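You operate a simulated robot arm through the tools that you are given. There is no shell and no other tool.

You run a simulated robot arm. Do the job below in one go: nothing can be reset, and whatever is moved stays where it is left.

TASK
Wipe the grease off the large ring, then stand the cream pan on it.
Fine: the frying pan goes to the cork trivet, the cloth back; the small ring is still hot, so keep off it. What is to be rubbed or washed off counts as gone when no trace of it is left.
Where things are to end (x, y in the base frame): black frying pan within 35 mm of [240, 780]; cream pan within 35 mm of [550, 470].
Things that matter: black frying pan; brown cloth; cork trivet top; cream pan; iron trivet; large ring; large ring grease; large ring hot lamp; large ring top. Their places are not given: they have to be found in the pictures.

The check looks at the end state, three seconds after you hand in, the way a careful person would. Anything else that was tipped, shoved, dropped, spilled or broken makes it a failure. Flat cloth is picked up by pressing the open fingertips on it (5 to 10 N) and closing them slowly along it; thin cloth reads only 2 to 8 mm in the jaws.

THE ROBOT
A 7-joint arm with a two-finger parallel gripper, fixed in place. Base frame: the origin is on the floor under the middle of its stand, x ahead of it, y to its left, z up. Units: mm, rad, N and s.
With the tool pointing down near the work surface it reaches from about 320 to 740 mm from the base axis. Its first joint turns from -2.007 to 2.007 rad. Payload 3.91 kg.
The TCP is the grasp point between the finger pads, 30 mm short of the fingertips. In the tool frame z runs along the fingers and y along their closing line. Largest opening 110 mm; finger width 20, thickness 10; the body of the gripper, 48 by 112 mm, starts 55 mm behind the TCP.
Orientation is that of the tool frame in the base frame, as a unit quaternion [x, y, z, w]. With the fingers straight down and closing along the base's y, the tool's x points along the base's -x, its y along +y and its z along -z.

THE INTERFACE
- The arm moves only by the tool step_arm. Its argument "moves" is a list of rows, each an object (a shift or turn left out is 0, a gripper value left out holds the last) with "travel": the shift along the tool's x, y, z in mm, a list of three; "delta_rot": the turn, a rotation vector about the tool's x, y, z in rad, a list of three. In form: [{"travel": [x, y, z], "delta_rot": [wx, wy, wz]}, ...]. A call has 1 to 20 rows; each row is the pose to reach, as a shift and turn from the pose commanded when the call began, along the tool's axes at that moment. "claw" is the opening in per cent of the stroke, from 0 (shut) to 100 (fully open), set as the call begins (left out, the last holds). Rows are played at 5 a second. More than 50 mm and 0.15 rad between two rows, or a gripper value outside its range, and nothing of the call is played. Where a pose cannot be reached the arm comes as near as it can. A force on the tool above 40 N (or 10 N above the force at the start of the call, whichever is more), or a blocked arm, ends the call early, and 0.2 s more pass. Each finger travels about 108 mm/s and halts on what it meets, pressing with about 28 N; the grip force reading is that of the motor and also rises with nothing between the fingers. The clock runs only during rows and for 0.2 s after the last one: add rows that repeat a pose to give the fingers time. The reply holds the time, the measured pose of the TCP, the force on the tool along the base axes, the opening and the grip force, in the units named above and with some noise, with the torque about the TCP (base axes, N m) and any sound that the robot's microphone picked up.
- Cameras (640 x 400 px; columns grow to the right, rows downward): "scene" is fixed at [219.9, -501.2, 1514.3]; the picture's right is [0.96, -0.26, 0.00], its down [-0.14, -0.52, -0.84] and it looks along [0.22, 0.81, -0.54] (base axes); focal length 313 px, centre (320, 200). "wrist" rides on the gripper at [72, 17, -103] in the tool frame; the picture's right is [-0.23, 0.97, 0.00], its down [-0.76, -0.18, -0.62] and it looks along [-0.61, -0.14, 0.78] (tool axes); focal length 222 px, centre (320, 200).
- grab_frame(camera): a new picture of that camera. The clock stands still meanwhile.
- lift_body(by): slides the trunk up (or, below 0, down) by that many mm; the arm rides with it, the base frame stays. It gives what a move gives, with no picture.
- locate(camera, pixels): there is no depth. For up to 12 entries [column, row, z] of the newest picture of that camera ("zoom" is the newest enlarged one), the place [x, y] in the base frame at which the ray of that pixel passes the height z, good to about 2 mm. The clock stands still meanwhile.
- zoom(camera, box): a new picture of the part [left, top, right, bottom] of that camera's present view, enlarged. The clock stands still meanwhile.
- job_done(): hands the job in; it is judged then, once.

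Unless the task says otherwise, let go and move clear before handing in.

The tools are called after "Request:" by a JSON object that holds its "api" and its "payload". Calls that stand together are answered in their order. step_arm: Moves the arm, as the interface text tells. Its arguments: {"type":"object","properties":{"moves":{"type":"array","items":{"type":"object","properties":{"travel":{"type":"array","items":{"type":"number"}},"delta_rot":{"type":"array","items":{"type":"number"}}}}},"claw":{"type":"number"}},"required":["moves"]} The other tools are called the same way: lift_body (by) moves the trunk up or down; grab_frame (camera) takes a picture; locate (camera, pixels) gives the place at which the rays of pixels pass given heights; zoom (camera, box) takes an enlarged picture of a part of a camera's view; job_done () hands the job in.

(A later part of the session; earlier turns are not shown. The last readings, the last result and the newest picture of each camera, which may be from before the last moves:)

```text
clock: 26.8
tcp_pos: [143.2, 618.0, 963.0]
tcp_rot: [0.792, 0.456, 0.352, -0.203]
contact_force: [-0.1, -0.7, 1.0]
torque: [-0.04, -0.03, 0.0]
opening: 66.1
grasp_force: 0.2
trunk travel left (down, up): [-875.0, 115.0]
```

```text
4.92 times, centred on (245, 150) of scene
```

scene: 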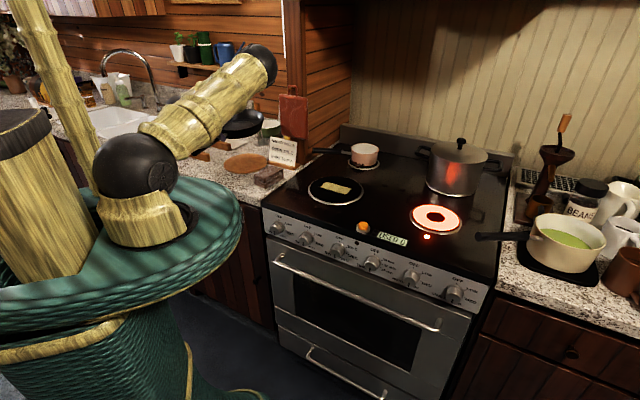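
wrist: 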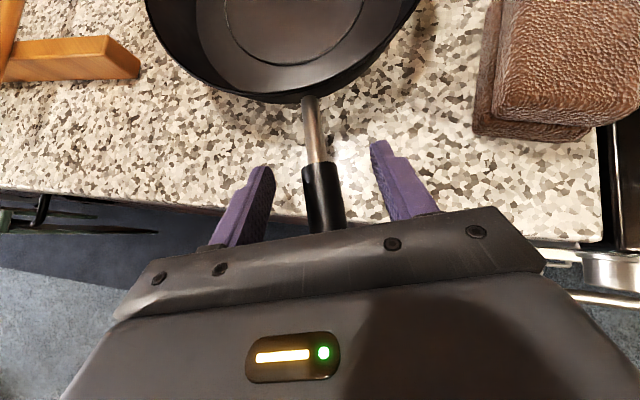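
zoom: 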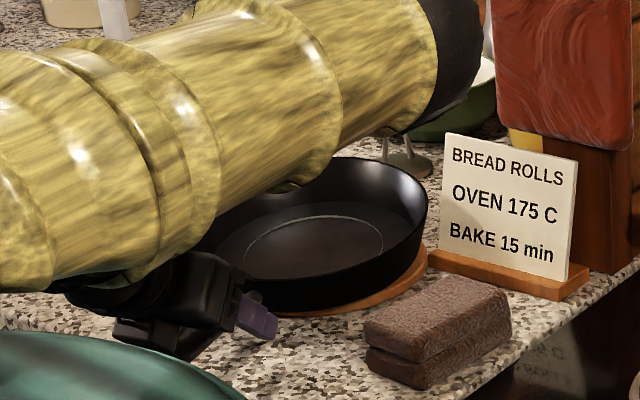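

Released and the pan sits still. I'll rise straight up clear of the handle.

Request:
{"api": "step_arm", "payload": {"moves": [{"travel": [7, 0, -6.3]}, {"travel": [20, 0, -18]}, {"travel": [40, 0, -36]}, {"travel": [60, 0, -54]}, {"travel": [78, 0, -70]}, {"travel": [89.2, 0, -80.3]}, {"travel": [89.2, 0, -80.3]}]}}

Request:
{"api": "grab_frame", "payload": {"camera": "wrist"}}

Request:
{"api": "grab_frame", "payload": {"camera": "scene"}}

```text
clock: 28.4
tcp_pos: [142.7, 616.2, 1084.0]
tcp_rot: [0.792, 0.455, 0.353, -0.203]
contact_force: [-0.2, 0.2, -0.6]
torque: [-0.02, 0.0, 0.01]
opening: 66.0
grasp_force: 0.0
trunk travel left (down, up): [-875.0, 115.0]
```

```text
taken
```

wrist: 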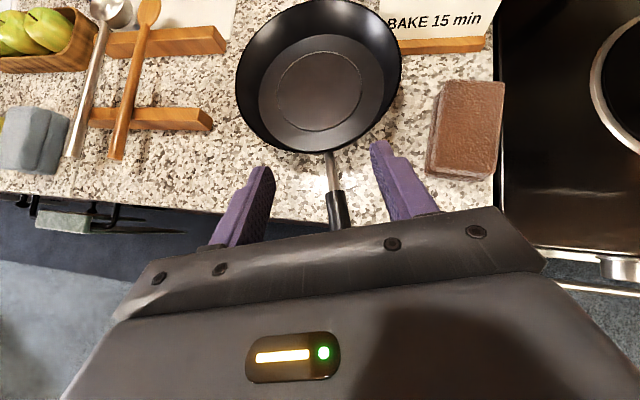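

```text
taken
```

scene: 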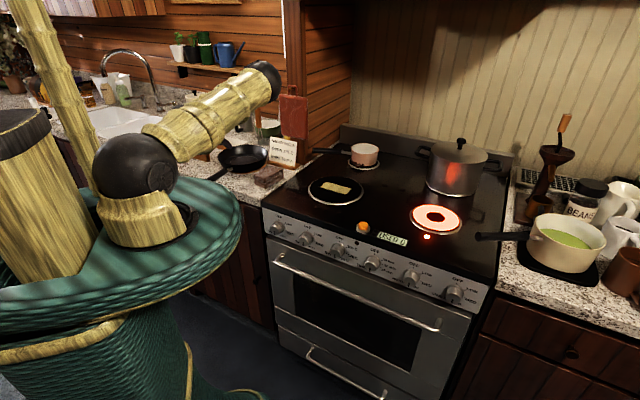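

The pan now sits on the cork. I'll measure its centre and the gap to the card, and the cloth's outline.

Request:
{"api": "locate", "payload": {"camera": "wrist", "pixels": [[319, 91, 920], [402, 75, 962], [235, 75, 962], [320, 0, 962], [320, 152, 962], [428, 172, 900], [495, 180, 900], [440, 82, 935], [505, 84, 935], [433, 172, 935], [494, 178, 935]]}}

Request:
{"api": "zoom", "payload": {"camera": "scene", "box": [210, 125, 310, 195]}}

Request:
{"api": "zoom", "payload": {"camera": "wrist", "box": [380, 0, 540, 200]}}

```text
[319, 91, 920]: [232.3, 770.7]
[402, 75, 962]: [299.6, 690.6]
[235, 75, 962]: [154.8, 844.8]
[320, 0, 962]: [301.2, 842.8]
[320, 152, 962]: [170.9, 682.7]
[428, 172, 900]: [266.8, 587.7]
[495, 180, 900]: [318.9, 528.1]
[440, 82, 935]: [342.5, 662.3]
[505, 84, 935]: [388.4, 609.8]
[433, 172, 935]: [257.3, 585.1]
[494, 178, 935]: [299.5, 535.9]
```

```text
5.71 times, centred on (260, 160) of scene
```

zoom: 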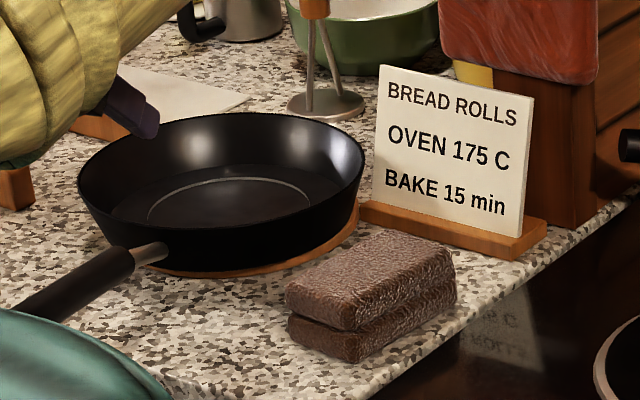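

```text
2.00 times, centred on (460, 100) of wrist
```

zoom: 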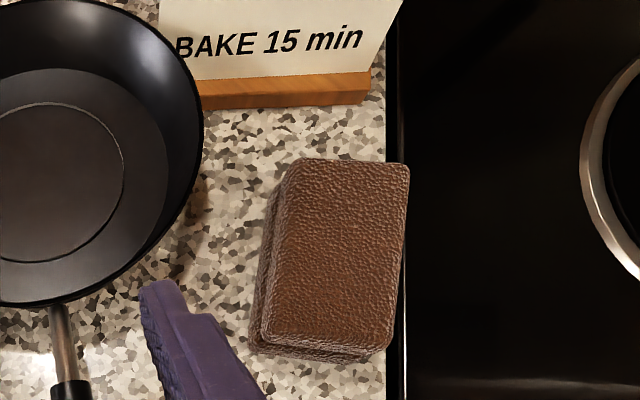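

The frying pan's centre is at about (232,771), well within tolerance, with a visible gap to the card. I'll triangulate the cloth's top corners for its height and heading.

Request:
{"api": "locate", "payload": {"camera": "wrist", "pixels": [[445, 80, 940], [504, 82, 940], [492, 175, 940], [431, 170, 940], [445, 80, 920], [504, 82, 920], [492, 175, 920], [431, 170, 920]]}}

Request:
{"api": "locate", "payload": {"camera": "scene", "pixels": [[272.3, 165.3, 940], [253.9, 176.3, 940], [266.5, 182.8, 940], [283.7, 171.9, 940], [272.3, 165.3, 930], [253.9, 176.3, 930], [266.5, 182.8, 930], [283.7, 171.9, 930], [266.7, 188.2, 900], [335, 187, 912]]}}

Request:
{"api": "zoom", "payload": {"camera": "scene", "box": [296, 165, 376, 215]}}

```text
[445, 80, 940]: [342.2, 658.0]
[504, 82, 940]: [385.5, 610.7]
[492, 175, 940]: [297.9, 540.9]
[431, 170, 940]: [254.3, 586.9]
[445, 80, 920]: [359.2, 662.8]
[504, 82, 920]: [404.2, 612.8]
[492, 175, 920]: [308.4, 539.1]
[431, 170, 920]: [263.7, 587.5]
```

```text
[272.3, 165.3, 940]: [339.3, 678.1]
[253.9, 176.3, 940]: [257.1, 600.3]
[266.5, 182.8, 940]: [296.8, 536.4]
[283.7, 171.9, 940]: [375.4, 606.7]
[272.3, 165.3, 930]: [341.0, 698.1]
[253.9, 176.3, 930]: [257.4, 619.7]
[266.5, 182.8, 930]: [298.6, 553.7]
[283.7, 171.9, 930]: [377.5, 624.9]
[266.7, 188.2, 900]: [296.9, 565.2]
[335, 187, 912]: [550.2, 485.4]
```

```text
8.00 times, centred on (336, 190) of scene
```

zoom: 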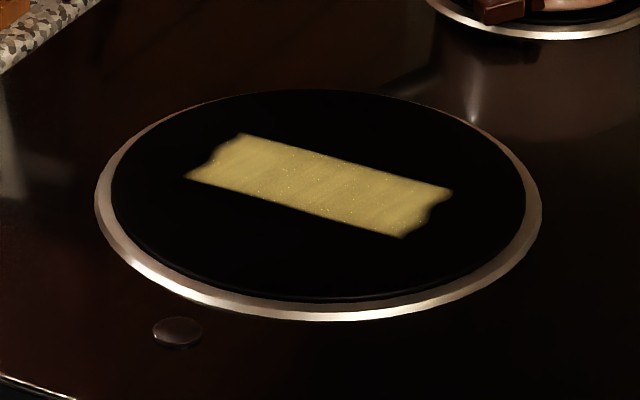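

The cloth pad is about 112 × 64 mm, centre ≈ (319,600), top ≈ z 942, long axis at bearing ≈ 39°. I'll bring the tool back to vertical (raising a little), then move above the cloth.

Request:
{"api": "step_arm", "payload": {"moves": [{"travel": [6, 0, -5], "delta_rot": [0, -0.12, 0]}, {"travel": [12, 0, -10], "delta_rot": [0, -0.26, 0]}, {"travel": [18, 0, -16], "delta_rot": [0, -0.4, 0]}, {"travel": [24, 0, -21], "delta_rot": [0, -0.54, 0]}, {"travel": [30, 0, -27], "delta_rot": [0, -0.69, 0]}, {"travel": [30, 0, -27], "delta_rot": [0, -0.838, 0]}, {"travel": [30, 0, -27], "delta_rot": [0, -0.838, 0]}]}}

Request:
{"api": "grab_frame", "payload": {"camera": "scene"}}

```text
clock: 30.0
tcp_pos: [143.2, 617.2, 1122.9]
tcp_rot: [0.867, 0.499, 0.0, 0.0]
contact_force: [-0.1, -0.4, -0.4]
torque: [0.0, -0.01, -0.01]
opening: 66.0
grasp_force: 0.0
trunk travel left (down, up): [-875.0, 115.0]
```

```text
taken
```

scene: 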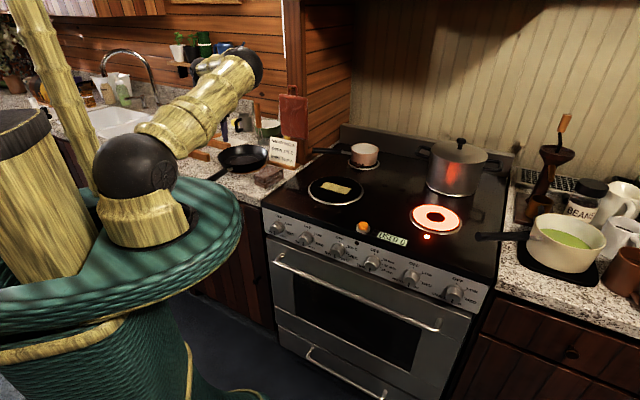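

The tool is vertical again with no contact. I'll move over the cloth and turn so the jaws close across its short side.

Request:
{"api": "step_arm", "payload": {"moves": [{"travel": [10, 23, 2], "delta_rot": [0, 0, 0.05]}, {"travel": [24, 53, 8], "delta_rot": [0, 0, 0.12]}, {"travel": [38, 83, 16], "delta_rot": [0, 0, 0.19]}, {"travel": [52, 113, 26], "delta_rot": [0, 0, 0.26]}, {"travel": [64, 141, 36], "delta_rot": [0, 0, 0.32]}, {"travel": [73.3, 160.7, 43], "delta_rot": [0, 0, 0.369]}, {"travel": [73.3, 160.7, 43], "delta_rot": [0, 0, 0.369]}], "claw": 85}}

Request:
{"api": "grab_frame", "payload": {"camera": "scene"}}

Request:
{"api": "grab_frame", "payload": {"camera": "wrist"}}

```text
clock: 31.6
tcp_pos: [319.3, 599.9, 1079.4]
tcp_rot: [0.944, 0.331, 0.0, -0.001]
contact_force: [-0.4, 0.5, -0.8]
torque: [0.01, 0.01, 0.04]
opening: 93.6
grasp_force: 0.2
trunk travel left (down, up): [-875.0, 115.0]
```

```text
taken
```

scene: 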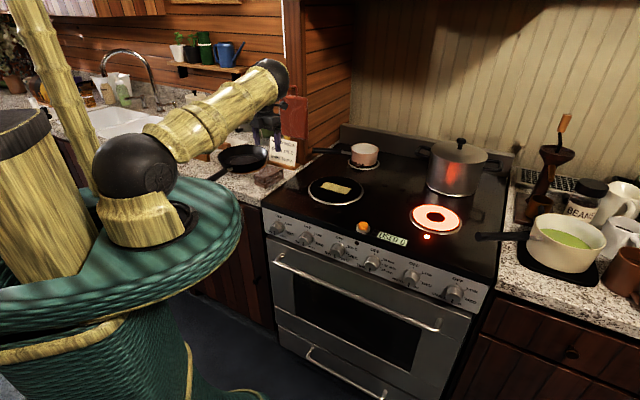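

```text
taken
```

wrist: 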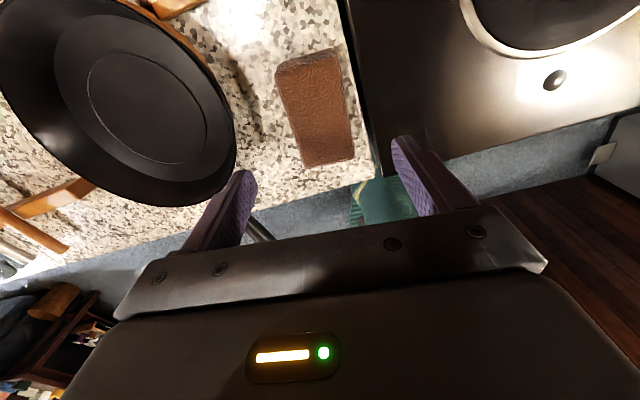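

The cloth lies between the finger lines in this view, corners about (275,70), (336,50), (354,158), (305,167). I'll check centre and heading once more.

Request:
{"api": "zoom", "payload": {"camera": "wrist", "box": [240, 20, 400, 120]}}

Request:
{"api": "locate", "payload": {"camera": "wrist", "pixels": [[276, 72, 942], [333, 52, 942], [353, 158, 942], [306, 167, 942], [315, 112, 942]]}}

```text
4.00 times, centred on (320, 70) of wrist
```

zoom: 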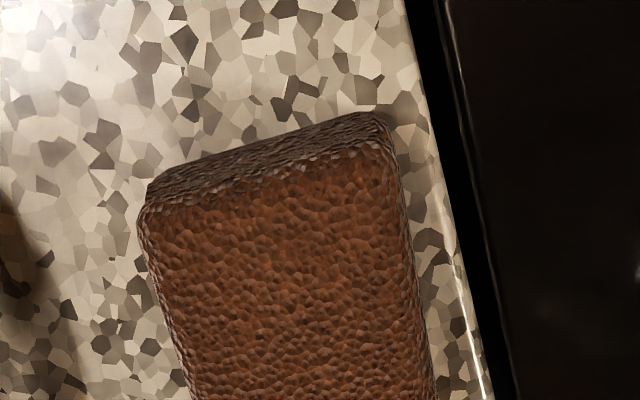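

```text
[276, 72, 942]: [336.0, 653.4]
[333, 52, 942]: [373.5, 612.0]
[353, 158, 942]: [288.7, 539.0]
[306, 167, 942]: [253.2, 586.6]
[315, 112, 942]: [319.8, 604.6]
```

Centre and heading agree within a few mm. I'll descend to put the fingertips about 14 mm above the counter, either side of the pad.

Request:
{"api": "step_arm", "payload": {"moves": [{"travel": [-1, -0.3, 10]}, {"travel": [-2, -0.6, 35]}, {"travel": [-3, -0.9, 65]}, {"travel": [-3, -0.9, 90]}, {"travel": [-3, -0.9, 110]}, {"travel": [-3, -0.9, 122]}, {"travel": [-3, -0.9, 132]}, {"travel": [-3, -0.9, 132]}]}}

Request:
{"api": "grab_frame", "payload": {"camera": "wrist"}}

Request:
{"api": "zoom", "payload": {"camera": "scene", "box": [220, 125, 316, 185]}}

```text
clock: 33.4
tcp_pos: [315.5, 598.9, 946.2]
tcp_rot: [0.944, 0.331, 0.0, -0.001]
contact_force: [0.2, 0.4, -0.3]
torque: [0.0, 0.0, -0.01]
opening: 93.5
grasp_force: 0.0
trunk travel left (down, up): [-875.0, 115.0]
```

```text
taken
```

wrist: 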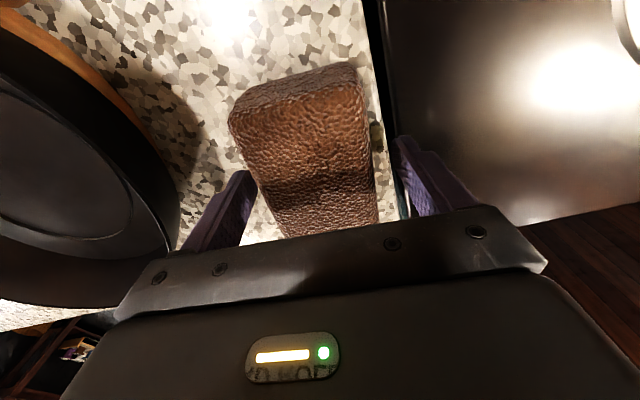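

```text
6.67 times, centred on (268, 155) of scene
```

zoom: 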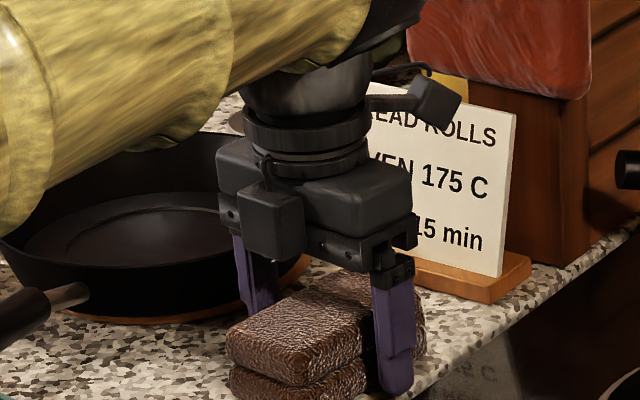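

The fingers straddle the pad with no contact force. I'll close them.

Request:
{"api": "step_arm", "payload": {"moves": [{"travel": [0, 0, 0]}, {"travel": [0, 0, 0]}, {"travel": [0, 0, 0]}, {"travel": [0, 0, 0]}, {"travel": [0, 0, 0]}], "claw": 0}}

Request:
{"api": "grab_frame", "payload": {"camera": "wrist"}}

Request:
{"api": "zoom", "payload": {"camera": "scene", "box": [220, 125, 316, 185]}}

```text
clock: 34.6
tcp_pos: [317.0, 598.4, 946.8]
tcp_rot: [0.944, 0.331, 0.001, 0.0]
contact_force: [0.3, -0.9, 0.6]
torque: [-0.04, 0.03, -0.02]
opening: 63.5
grasp_force: 27.9
trunk travel left (down, up): [-875.0, 115.0]
```

```text
taken
```

wrist: 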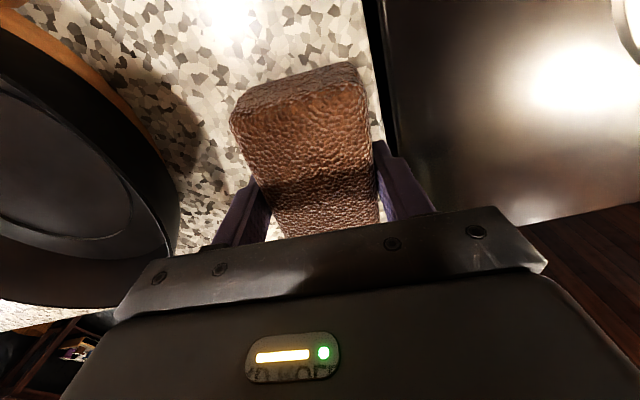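

```text
6.67 times, centred on (268, 155) of scene
```

zoom: 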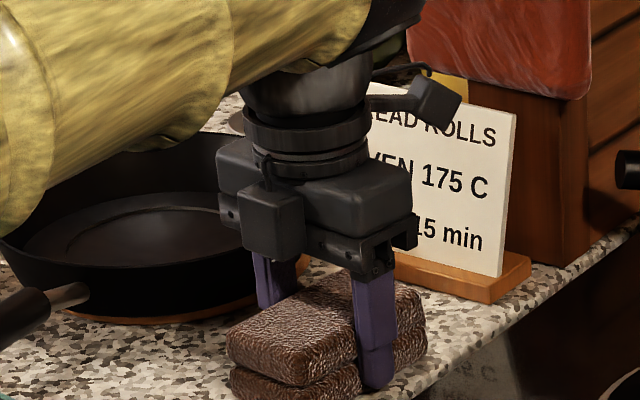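

The pad is gripped at 63.5 mm; original pose noted as TCP (317,598.4,946.8), heading 38.7°. I'll lift it and locate the grease patch corners.

Request:
{"api": "step_arm", "payload": {"moves": [{"travel": [0, 0, -6]}, {"travel": [0, 0, -18]}, {"travel": [0, 0, -38]}, {"travel": [0, 0, -58]}, {"travel": [0, 0, -78]}, {"travel": [0, 0, -94]}, {"travel": [0, 0, -103]}, {"travel": [0, 0, -103]}]}}

Request:
{"api": "locate", "payload": {"camera": "scene", "pixels": [[326, 181.6, 912], [352.6, 188.5, 912], [346.6, 194.75, 912], [319.1, 187.25, 912], [336, 188, 912]]}}

Request:
{"api": "grab_frame", "payload": {"camera": "scene"}}

Request:
{"api": "grab_frame", "payload": {"camera": "wrist"}}

```text
clock: 36.4
tcp_pos: [316.9, 599.2, 1050.2]
tcp_rot: [0.944, 0.331, 0.0, 0.0]
contact_force: [0.5, 2.0, -0.9]
torque: [0.0, -0.01, -0.05]
opening: 63.1
grasp_force: 27.6
trunk travel left (down, up): [-875.0, 115.0]
```

```text
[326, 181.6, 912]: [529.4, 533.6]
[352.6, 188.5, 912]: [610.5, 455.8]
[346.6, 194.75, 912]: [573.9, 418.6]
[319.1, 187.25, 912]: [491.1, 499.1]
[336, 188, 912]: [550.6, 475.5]
```

```text
taken
```

scene: 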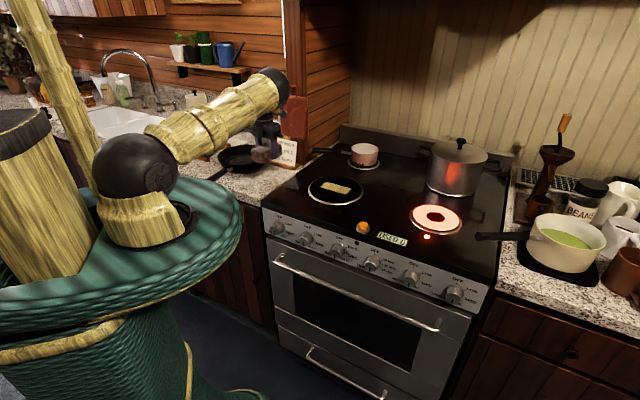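

```text
taken
```

wrist: 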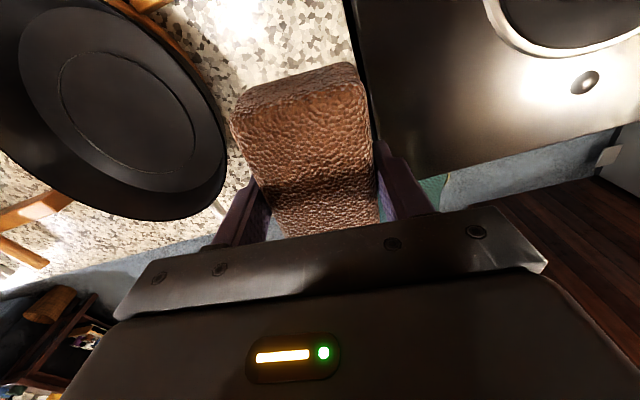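

The grease patch spans about (529,534)–(610,456)–(574,419)–(491,499), centre (551,477), long side at bearing −45°. I'll carry the pad over it.

Request:
{"api": "step_arm", "payload": {"moves": [{"travel": [6, 14, 0], "delta_rot": [0, 0, -0.005]}, {"travel": [18, 41, 0], "delta_rot": [0, 0, -0.02]}, {"travel": [32, 73, 0], "delta_rot": [0, 0, -0.035]}, {"travel": [46, 105, 0], "delta_rot": [0, 0, -0.05]}, {"travel": [60, 137, 0], "delta_rot": [0, 0, -0.065]}, {"travel": [74, 169, 0], "delta_rot": [0, 0, -0.08]}, {"travel": [88, 200, 0], "delta_rot": [0, 0, -0.095]}, {"travel": [100, 228, 0], "delta_rot": [0, 0, -0.105]}, {"travel": [106.3, 241.5, 0], "delta_rot": [0, 0, -0.11]}, {"travel": [106.3, 241.5, 0], "delta_rot": [0, 0, -0.11]}]}}

Request:
{"api": "grab_frame", "payload": {"camera": "scene"}}

Request:
{"api": "grab_frame", "payload": {"camera": "wrist"}}

```text
clock: 38.6
tcp_pos: [551.5, 478.0, 1049.7]
tcp_rot: [0.924, 0.383, 0.0, 0.0]
contact_force: [-0.4, 0.5, -1.0]
torque: [-0.03, 0.02, -0.03]
opening: 63.2
grasp_force: 27.8
trunk travel left (down, up): [-875.0, 115.0]
```

```text
taken
```

scene: 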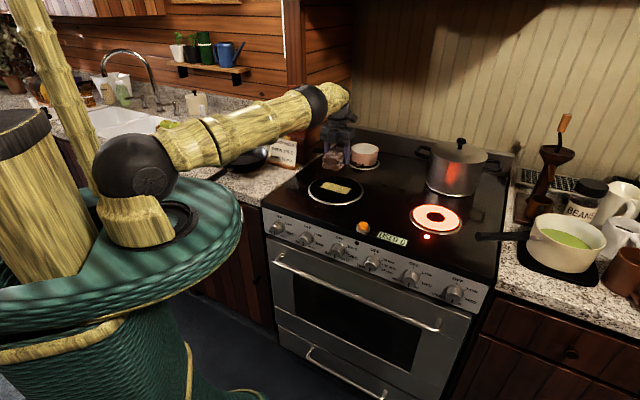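

```text
taken
```

wrist: 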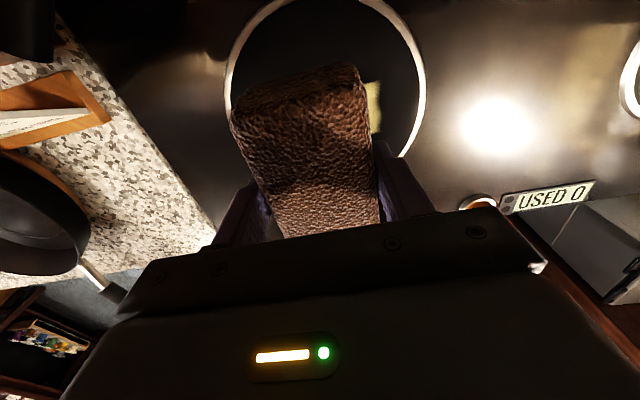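

The pad is over the patch and the arm is nearly stretched. Lowering the trunk keeps the posture while bringing the pad down, so I'll slide it down 80 mm (pad bottom then ≈15 mm above the ring).

Request:
{"api": "lift_body", "payload": {"by": -80}}

Request:
{"api": "grab_frame", "payload": {"camera": "scene"}}

Request:
{"api": "grab_frame", "payload": {"camera": "wrist"}}

```text
clock: 39.8
tcp_pos: [550.2, 477.9, 970.9]
tcp_rot: [0.924, 0.382, 0.001, 0.0]
contact_force: [0.8, 0.2, -0.8]
torque: [0.03, 0.03, -0.05]
opening: 63.5
grasp_force: 27.4
trunk travel left (down, up): [-795.0, 195.0]
```

```text
taken
```

scene: 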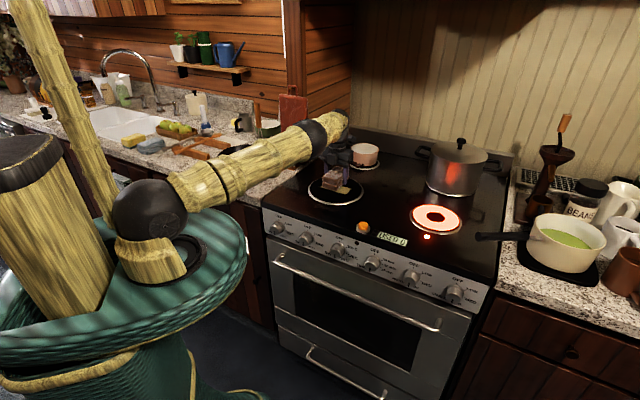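

```text
taken
```

wrist: 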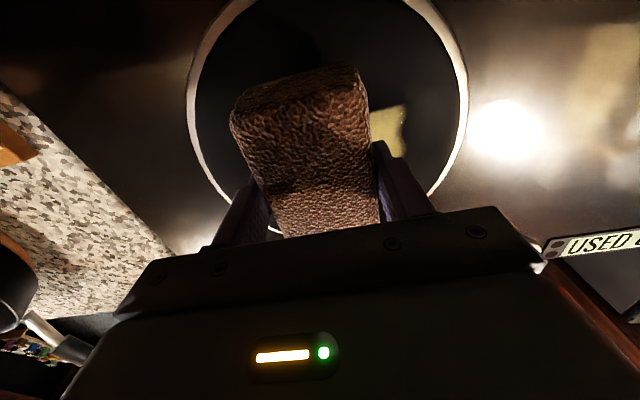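

The pad hovers over the ring. I'll creep down to find contact, looking for roughly 6–10 N.

Request:
{"api": "step_arm", "payload": {"moves": [{"travel": [0, 0, 4]}, {"travel": [0, 0, 8]}, {"travel": [0, 0, 11]}, {"travel": [0, 0, 13]}, {"travel": [0, 0, 13]}]}}

```text
clock: 41.0
tcp_pos: [550.5, 478.7, 957.6]
tcp_rot: [0.924, 0.382, 0.0, 0.0]
contact_force: [-0.7, -0.4, 0.0]
torque: [0.01, 0.02, -0.02]
opening: 63.1
grasp_force: 27.9
trunk travel left (down, up): [-795.0, 195.0]
```

Request:
{"api": "step_arm", "payload": {"moves": [{"travel": [0, 0, 1]}, {"travel": [0, 0, 2]}, {"travel": [0, 0, 3]}, {"travel": [0, 0, 4]}, {"travel": [0, 0, 4]}]}}

```text
clock: 42.2
tcp_pos: [549.3, 478.3, 955.0]
tcp_rot: [0.924, 0.383, 0.001, 0.0]
contact_force: [1.9, 2.8, 10.4]
torque: [-0.37, 0.29, 0.01]
opening: 63.2
grasp_force: 27.9
trunk travel left (down, up): [-795.0, 195.0]
```

Contact at z≈955 with 10 N, the torque showing the pad's near end pressing first. I'll level it with a small pitch and make a first sweep along the patch.

Request:
{"api": "step_arm", "payload": {"moves": [{"travel": [0, 0, 0], "delta_rot": [0, -0.02, 0]}, {"travel": [0, 15, 0], "delta_rot": [0, -0.02, 0]}, {"travel": [0, 30, 0], "delta_rot": [0, -0.02, 0]}, {"travel": [0, 45, 0], "delta_rot": [0, -0.02, 0]}, {"travel": [0, 60, 0], "delta_rot": [0, -0.02, 0]}, {"travel": [0, 45, 0], "delta_rot": [0, -0.02, 0]}, {"travel": [0, 30, 0], "delta_rot": [0, -0.02, 0]}, {"travel": [0, 15, 0], "delta_rot": [0, -0.02, 0]}, {"travel": [0, 0, 0], "delta_rot": [0, -0.02, 0]}, {"travel": [0, -15, 0], "delta_rot": [0, -0.02, 0]}, {"travel": [0, -30, 0], "delta_rot": [0, -0.02, 0]}, {"travel": [0, -45, 0], "delta_rot": [0, -0.02, 0]}, {"travel": [0, -60, 0], "delta_rot": [0, -0.02, 0]}, {"travel": [0, -60, 0], "delta_rot": [0, -0.02, 0]}]}}

Request:
{"api": "grab_frame", "payload": {"camera": "wrist"}}

Request:
{"api": "zoom", "payload": {"camera": "scene", "box": [296, 155, 376, 205]}}

```text
clock: 45.2
tcp_pos: [506.8, 519.8, 953.9]
tcp_rot: [0.923, 0.384, -0.011, 0.004]
contact_force: [0.6, -1.9, 8.1]
torque: [0.01, -0.2, 0.0]
opening: 63.3
grasp_force: 27.5
trunk travel left (down, up): [-795.0, 195.0]
```

```text
taken
```

wrist: 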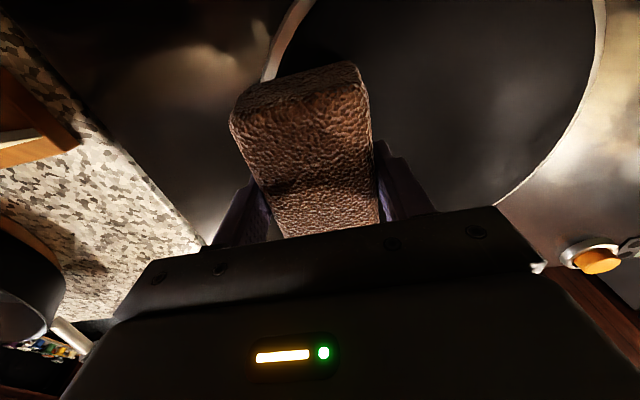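

```text
8.00 times, centred on (336, 180) of scene
```

zoom: 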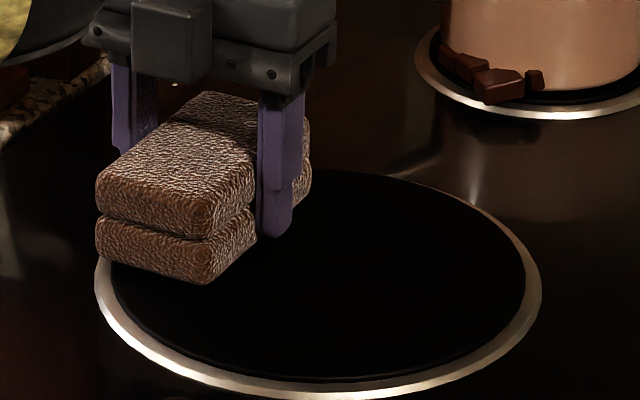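

The visible part of the patch is already clean. I'll do another full pass both ways, then lift and inspect.

Request:
{"api": "step_arm", "payload": {"moves": [{"travel": [0, 15, 0]}, {"travel": [0, 30, 0]}, {"travel": [0, 45, 0]}, {"travel": [0, 60, 0]}, {"travel": [0, 75, 0]}, {"travel": [0, 90, 0]}, {"travel": [0, 105, 0]}, {"travel": [0, 120, 0]}, {"travel": [0, 126, 0]}, {"travel": [0, 110, 0]}, {"travel": [0, 95, 0]}, {"travel": [0, 80, 0]}, {"travel": [0, 65, 0]}, {"travel": [0, 50, 0]}, {"travel": [0, 35, 0]}, {"travel": [0, 20, 0]}, {"travel": [0, 5, 0]}, {"travel": [0, 5, 0]}]}}

Request:
{"api": "step_arm", "payload": {"moves": [{"travel": [0, 0, -5]}, {"travel": [0, 0, -15]}, {"travel": [0, 0, -35]}, {"travel": [0, 0, -60]}, {"travel": [0, 0, -80]}, {"travel": [0, 0, -80]}]}}

Request:
{"api": "zoom", "payload": {"camera": "scene", "box": [296, 165, 376, 215]}}

Request:
{"api": "grab_frame", "payload": {"camera": "wrist"}}

```text
clock: 49.0
tcp_pos: [509.5, 517.0, 954.7]
tcp_rot: [0.923, 0.384, -0.009, 0.003]
contact_force: [0.8, 0.4, 4.6]
torque: [0.15, -0.24, 0.02]
opening: 63.2
grasp_force: 28.7
trunk travel left (down, up): [-795.0, 195.0]
```

```text
clock: 50.4
tcp_pos: [514.5, 517.4, 1033.5]
tcp_rot: [0.924, 0.383, -0.01, 0.005]
contact_force: [0.6, -0.8, 0.4]
torque: [-0.01, 0.0, 0.02]
opening: 63.3
grasp_force: 28.5
trunk travel left (down, up): [-795.0, 195.0]
```

```text
8.00 times, centred on (336, 190) of scene
```

zoom: 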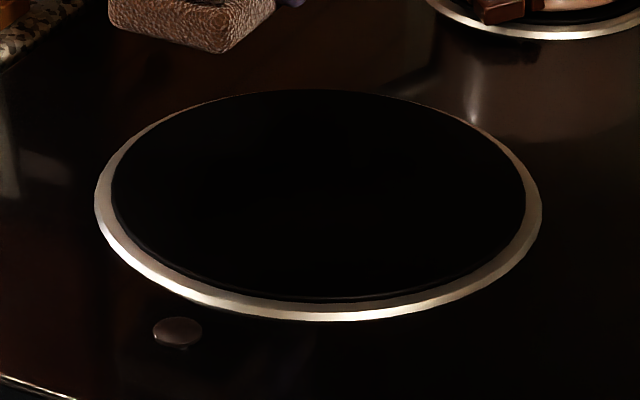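

```text
taken
```

wrist: 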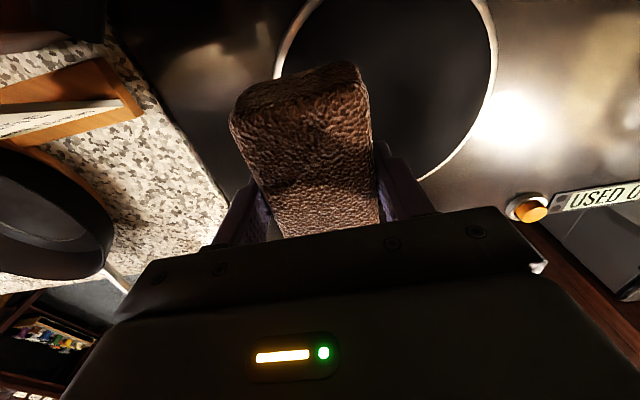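

The ring looks clean from the scene camera. I'll zoom in tighter to look for any faint trace while I still hold the cloth.

Request:
{"api": "zoom", "payload": {"camera": "scene", "box": [316, 176, 356, 201]}}

Request:
{"api": "zoom", "payload": {"camera": "wrist", "box": [270, 0, 510, 150]}}

```text
16.00 times, centred on (336, 188) of scene
```

zoom: 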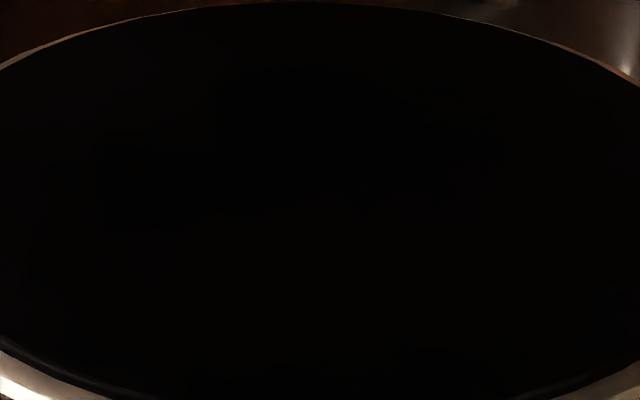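

```text
2.67 times, centred on (390, 75) of wrist
```

zoom: 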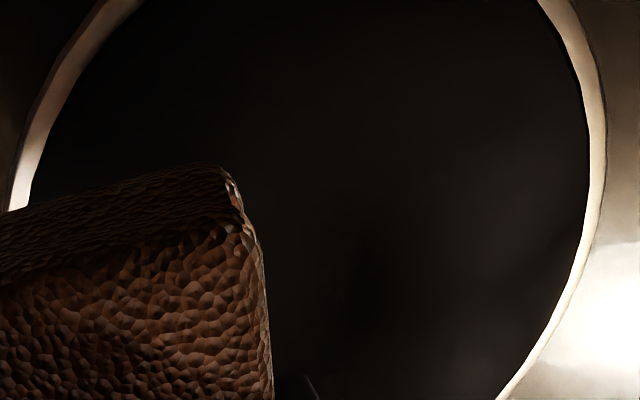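

No trace left anywhere I can see. I'll carry the cloth back over its place, restoring heading and pitch.

Request:
{"api": "step_arm", "payload": {"moves": [{"travel": [-5, -11, -1], "delta_rot": [0, 0.005, 0.01]}, {"travel": [-14, -34, -4], "delta_rot": [0, 0.01, 0.02]}, {"travel": [-26, -62, -7], "delta_rot": [0, 0.015, 0.035]}, {"travel": [-38, -90, -10], "delta_rot": [0, 0.02, 0.05]}, {"travel": [-50, -118, -12], "delta_rot": [0, 0.02, 0.065]}, {"travel": [-62, -146, -12], "delta_rot": [0, 0.02, 0.08]}, {"travel": [-73, -173, -12], "delta_rot": [0, 0.02, 0.095]}, {"travel": [-80, -191, -12], "delta_rot": [0, 0.02, 0.105]}, {"travel": [-82.4, -196.9, -12], "delta_rot": [0, 0.02, 0.11]}, {"travel": [-82.4, -196.9, -12], "delta_rot": [0, 0.02, 0.11]}]}}

Request:
{"api": "grab_frame", "payload": {"camera": "scene"}}

Request:
{"api": "grab_frame", "payload": {"camera": "wrist"}}

```text
clock: 52.6
tcp_pos: [314.7, 600.5, 1047.6]
tcp_rot: [0.944, 0.331, 0.001, 0.001]
contact_force: [0.2, -0.1, -0.7]
torque: [0.0, -0.04, -0.02]
opening: 63.0
grasp_force: 27.9
trunk travel left (down, up): [-795.0, 195.0]
```

```text
taken
```

scene: 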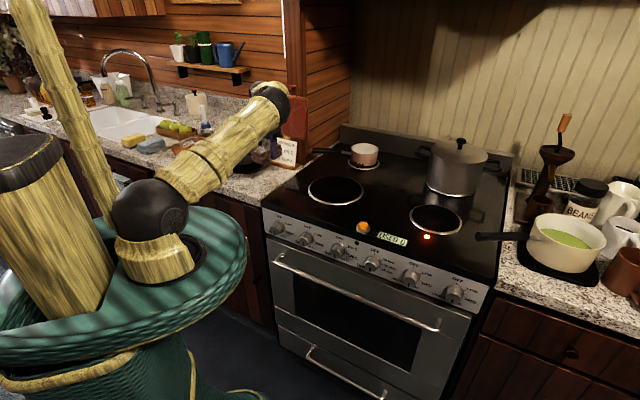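

```text
taken
```

wrist: 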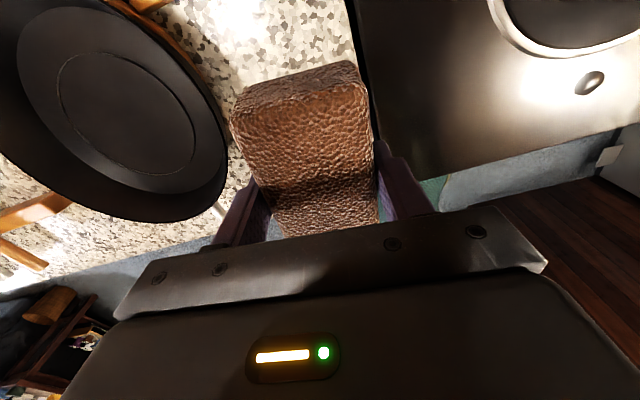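

The small ring has stopped glowing but its lamp (427,237) is still lit, so I stay off it. I'll lower the cloth to just above the counter.

Request:
{"api": "step_arm", "payload": {"moves": [{"travel": [0.1, 0.5, 8]}, {"travel": [0.3, 1.5, 26]}, {"travel": [0.5, 3.1, 48]}, {"travel": [0.5, 3.1, 68]}, {"travel": [0.5, 3.1, 84]}, {"travel": [0.5, 3.1, 94]}, {"travel": [0.5, 3.1, 96]}, {"travel": [0.5, 3.1, 96]}]}}

Request:
{"api": "grab_frame", "payload": {"camera": "wrist"}}

```text
clock: 54.4
tcp_pos: [318.5, 597.0, 951.5]
tcp_rot: [0.944, 0.331, 0.001, 0.001]
contact_force: [0.3, -0.5, 0.4]
torque: [0.02, 0.01, 0.0]
opening: 63.1
grasp_force: 28.3
trunk travel left (down, up): [-795.0, 195.0]
```

```text
taken
```

wrist: 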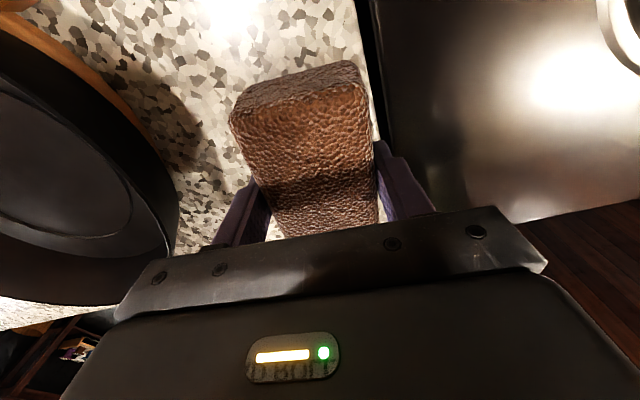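

Almost down at z=951.5; original was 946.8. I'll creep the last few millimetres.

Request:
{"api": "step_arm", "payload": {"moves": [{"travel": [0, 0, 1.5]}, {"travel": [0, 0, 3]}, {"travel": [0, 0, 4]}, {"travel": [0, 0, 5]}, {"travel": [0, 0, 5]}]}}

```text
clock: 55.6
tcp_pos: [319.2, 596.9, 948.3]
tcp_rot: [0.943, 0.332, 0.0, -0.001]
contact_force: [0.3, 4.0, 14.9]
torque: [-0.45, 0.59, -0.11]
opening: 63.3
grasp_force: 28.5
trunk travel left (down, up): [-795.0, 195.0]
```

The pad is firmly on the counter (15 N). I'll ease off 1.5 mm and open the jaws.

Request:
{"api": "step_arm", "payload": {"moves": [{"travel": [0, 0, -1]}, {"travel": [0, 0, -1.7]}, {"travel": [0, 0, -1.7]}]}}

Request:
{"api": "step_arm", "payload": {"moves": [{"travel": [0, 0, 0]}, {"travel": [0, 0, 0]}, {"travel": [0, 0, 0]}, {"travel": [0, 0, 0]}], "claw": 85}}

Request:
{"api": "grab_frame", "payload": {"camera": "wrist"}}

```text
clock: 56.4
tcp_pos: [317.4, 597.4, 947.5]
tcp_rot: [0.944, 0.331, 0.0, 0.001]
contact_force: [2.4, 1.6, 8.1]
torque: [-0.14, 0.35, 0.0]
opening: 63.1
grasp_force: 28.0
trunk travel left (down, up): [-795.0, 195.0]
```

```text
clock: 57.4
tcp_pos: [316.5, 597.4, 949.0]
tcp_rot: [0.943, 0.332, 0.0, 0.002]
contact_force: [0.4, 0.4, -0.2]
torque: [0.0, -0.01, 0.01]
opening: 93.5
grasp_force: 0.0
trunk travel left (down, up): [-795.0, 195.0]
```

```text
taken
```

wrist: 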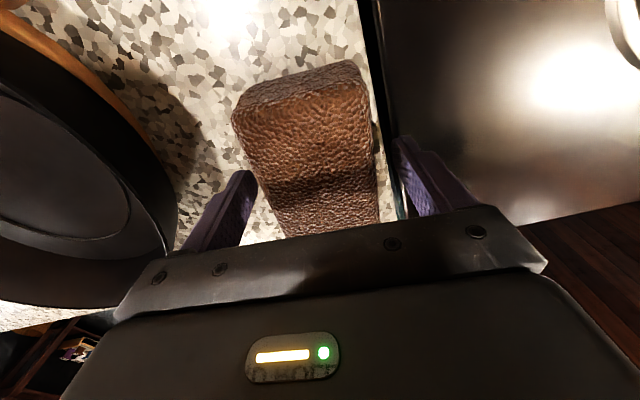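

Cloth released in its place. I'll rise straight up clear of it.

Request:
{"api": "step_arm", "payload": {"moves": [{"travel": [0, 0, -8]}, {"travel": [0, 0, -25]}, {"travel": [0, 0, -50]}, {"travel": [0, 0, -80]}, {"travel": [0, 0, -110]}, {"travel": [0, 0, -140]}, {"travel": [0, 0, -160]}, {"travel": [0, 0, -160]}]}}

Request:
{"api": "zoom", "payload": {"camera": "scene", "box": [216, 130, 312, 190]}}

Request:
{"api": "grab_frame", "payload": {"camera": "wrist"}}

```text
clock: 59.2
tcp_pos: [316.5, 596.7, 1109.2]
tcp_rot: [0.943, 0.332, 0.0, 0.0]
contact_force: [-0.1, 0.7, 0.5]
torque: [0.01, 0.01, 0.01]
opening: 93.6
grasp_force: 0.1
trunk travel left (down, up): [-795.0, 195.0]
```

```text
6.67 times, centred on (264, 160) of scene
```

zoom: 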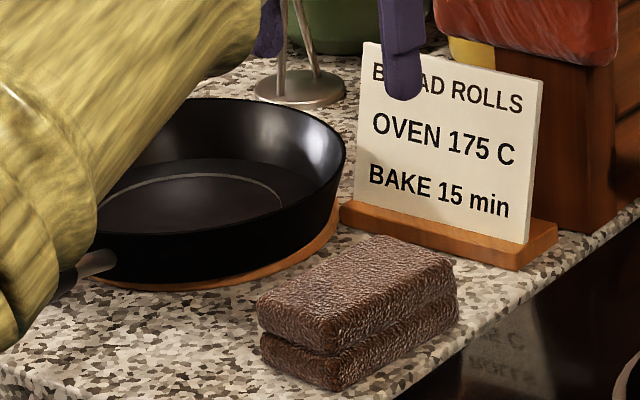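

```text
taken
```

wrist: 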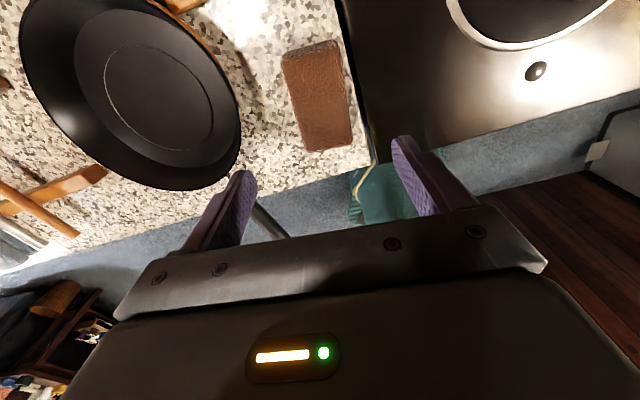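

The cloth sits as it did at the start. Next the cream pan: I'll retract inward, then swing right at height with the tool following.

Request:
{"api": "step_arm", "payload": {"moves": [{"travel": [-12, 5, -4]}, {"travel": [-38, 16.5, -10]}, {"travel": [-70, 30, -16]}, {"travel": [-102, 44, -20]}, {"travel": [-130, 56.5, -20]}, {"travel": [-142.6, 61.9, -20]}, {"travel": [-142.6, 61.9, -20]}], "claw": 60}}

Request:
{"api": "grab_frame", "payload": {"camera": "scene"}}

```text
clock: 60.8
tcp_pos: [244.9, 458.4, 1129.0]
tcp_rot: [0.943, 0.332, 0.0, 0.0]
contact_force: [-0.6, 0.6, 0.1]
torque: [-0.01, 0.01, 0.03]
opening: 66.0
grasp_force: 0.2
trunk travel left (down, up): [-795.0, 195.0]
```

```text
taken
```

scene: 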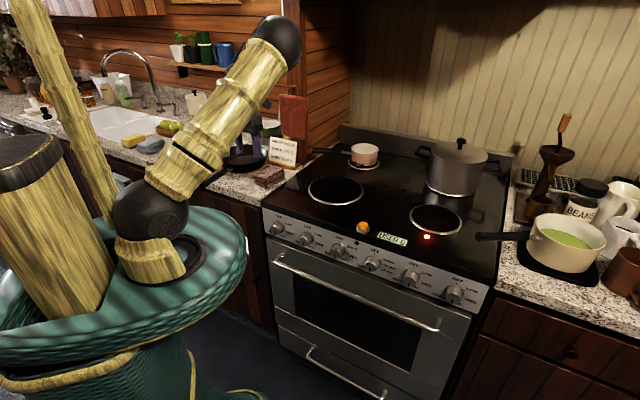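

Clear of everything. I'll swing right by 0.97 rad at this height and radius.

Request:
{"api": "step_arm", "payload": {"moves": [{"travel": [9.7, 24.1, 0], "delta_rot": [0, 0, 0.05]}, {"travel": [22.6, 63.6, 0], "delta_rot": [0, 0, 0.13]}, {"travel": [33.3, 109.1, 0], "delta_rot": [0, 0, 0.22]}, {"travel": [39.9, 155.4, 0], "delta_rot": [0, 0, 0.31]}, {"travel": [42.3, 202.1, 0], "delta_rot": [0, 0, 0.4]}, {"travel": [40.5, 248.9, 0], "delta_rot": [0, 0, 0.49]}, {"travel": [34.5, 295.2, 0], "delta_rot": [0, 0, 0.58]}, {"travel": [24.4, 340.9, 0], "delta_rot": [0, 0, 0.67]}, {"travel": [10.1, 385.4, 0], "delta_rot": [0, 0, 0.76]}, {"travel": [-8, 428.5, 0], "delta_rot": [0, 0, 0.85]}, {"travel": [-27.3, 465.3, 0], "delta_rot": [0, 0, 0.93]}, {"travel": [-38.1, 483.1, 0], "delta_rot": [0, 0, 0.97]}, {"travel": [-38.1, 483.1, 0], "delta_rot": [0, 0, 0.97]}]}}

Request:
{"api": "grab_frame", "payload": {"camera": "scene"}}

```text
clock: 63.6
tcp_pos: [517.8, 59.1, 1127.2]
tcp_rot: [0.989, -0.146, 0.0, 0.0]
contact_force: [-0.3, -0.1, -0.1]
torque: [0.0, -0.04, -0.04]
opening: 65.9
grasp_force: 0.0
trunk travel left (down, up): [-795.0, 195.0]
```

```text
taken
```

scene: 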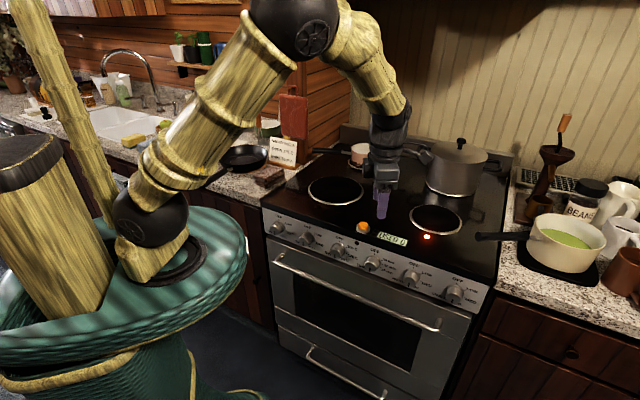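

The tool heads at bearing −16.8°, nearly the cream pan's handle heading. I'll tilt the tool outward for a look.

Request:
{"api": "step_arm", "payload": {"moves": [{"delta_rot": [0, 0.14, 0]}, {"delta_rot": [0, 0.28, 0]}, {"delta_rot": [0, 0.42, 0]}, {"delta_rot": [0, 0.56, 0]}, {"delta_rot": [0, 0.7, 0]}, {"delta_rot": [0, 0.838, 0]}, {"delta_rot": [0, 0.838, 0]}]}}

Request:
{"api": "grab_frame", "payload": {"camera": "wrist"}}

Request:
{"api": "grab_frame", "payload": {"camera": "scene"}}

```text
clock: 65.2
tcp_pos: [517.8, 57.7, 1127.8]
tcp_rot: [0.903, -0.133, 0.404, 0.06]
contact_force: [-0.7, 0.3, 0.1]
torque: [0.01, 0.01, 0.02]
opening: 66.1
grasp_force: 0.1
trunk travel left (down, up): [-795.0, 195.0]
```

```text
taken
```

wrist: 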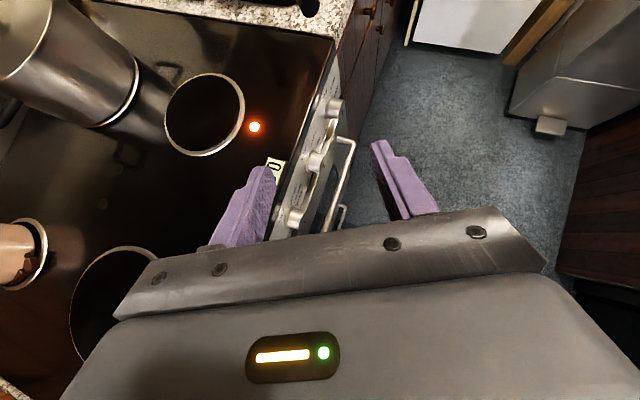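

```text
taken
```

scene: 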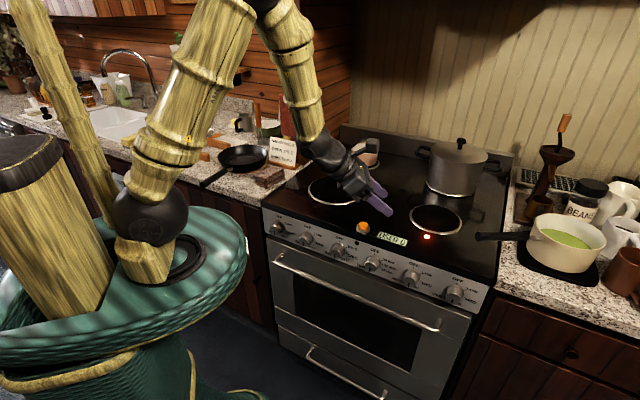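

The camera now looks out along the pan's heading but the handle is just beyond the top edge (308,5). I'll extend outward 150 mm at this height.

Request:
{"api": "step_arm", "payload": {"moves": [{"travel": [12, 0, 13]}, {"travel": [32, 0, 35]}, {"travel": [54, 0, 60]}, {"travel": [76, 0, 84]}, {"travel": [93, 0, 103]}, {"travel": [100, 0, 111]}, {"travel": [100, 0, 111]}]}}

Request:
{"api": "grab_frame", "payload": {"camera": "wrist"}}

Request:
{"api": "grab_frame", "payload": {"camera": "scene"}}

```text
clock: 66.8
tcp_pos: [660.6, 15.6, 1128.0]
tcp_rot: [0.904, -0.134, 0.402, 0.06]
contact_force: [0.3, 0.5, -0.4]
torque: [0.02, 0.01, 0.04]
opening: 66.4
grasp_force: 0.0
trunk travel left (down, up): [-795.0, 195.0]
```

```text
taken
```

wrist: 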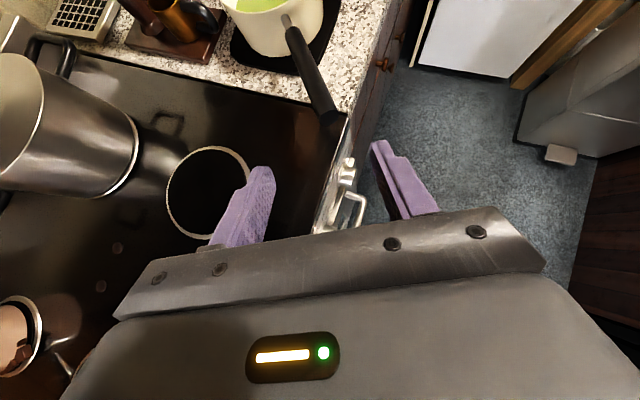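

```text
taken
```

scene: 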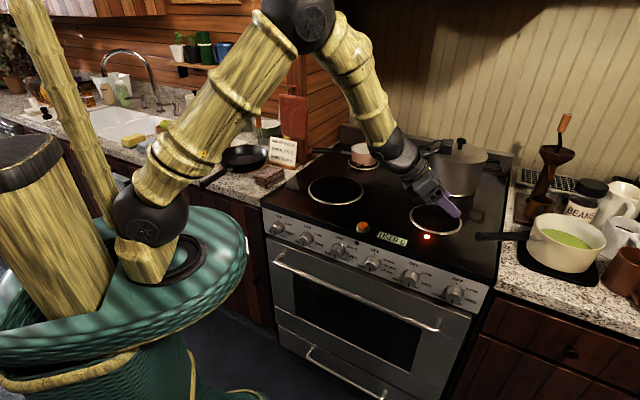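

The cream pan's handle is in view: end about (331,118), joint about (292,28). I'll triangulate it with the scene camera.

Request:
{"api": "zoom", "payload": {"camera": "wrist", "box": [220, 0, 380, 100]}}

Request:
{"api": "locate", "payload": {"camera": "wrist", "pixels": [[331, 117, 960], [331, 117, 980], [331, 117, 1000], [292, 29, 960], [292, 29, 980], [292, 29, 1000], [310, 75, 980], [286, 18, 980]]}}

Request:
{"api": "locate", "payload": {"camera": "scene", "pixels": [[476, 236.5, 960], [476, 236.5, 980], [476, 236.5, 1000], [529, 236.5, 960], [529, 236.5, 980], [529, 236.5, 1000], [503, 236.5, 980], [543, 240, 980]]}}

Request:
{"api": "zoom", "payload": {"camera": "scene", "box": [464, 190, 624, 290]}}

```text
4.00 times, centred on (300, 50) of wrist
```

zoom: 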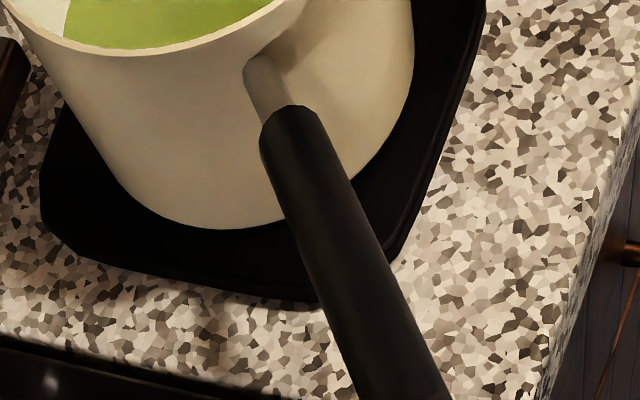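

```text
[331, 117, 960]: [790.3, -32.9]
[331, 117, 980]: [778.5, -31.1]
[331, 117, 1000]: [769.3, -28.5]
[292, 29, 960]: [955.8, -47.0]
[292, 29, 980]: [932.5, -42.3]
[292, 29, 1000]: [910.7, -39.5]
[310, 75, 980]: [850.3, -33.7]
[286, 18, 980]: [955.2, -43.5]
```

```text
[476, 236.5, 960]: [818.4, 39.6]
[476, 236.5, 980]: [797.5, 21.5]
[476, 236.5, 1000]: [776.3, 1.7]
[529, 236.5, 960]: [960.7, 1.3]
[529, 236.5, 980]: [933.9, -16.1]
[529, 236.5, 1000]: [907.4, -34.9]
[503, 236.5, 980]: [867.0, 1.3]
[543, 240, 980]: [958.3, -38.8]
```

```text
4.00 times, centred on (544, 240) of scene
```

zoom: 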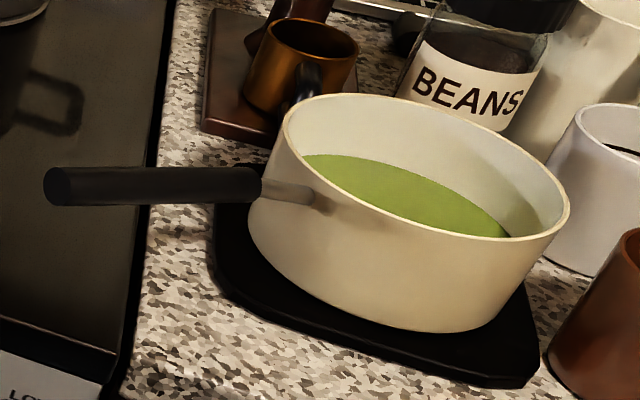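

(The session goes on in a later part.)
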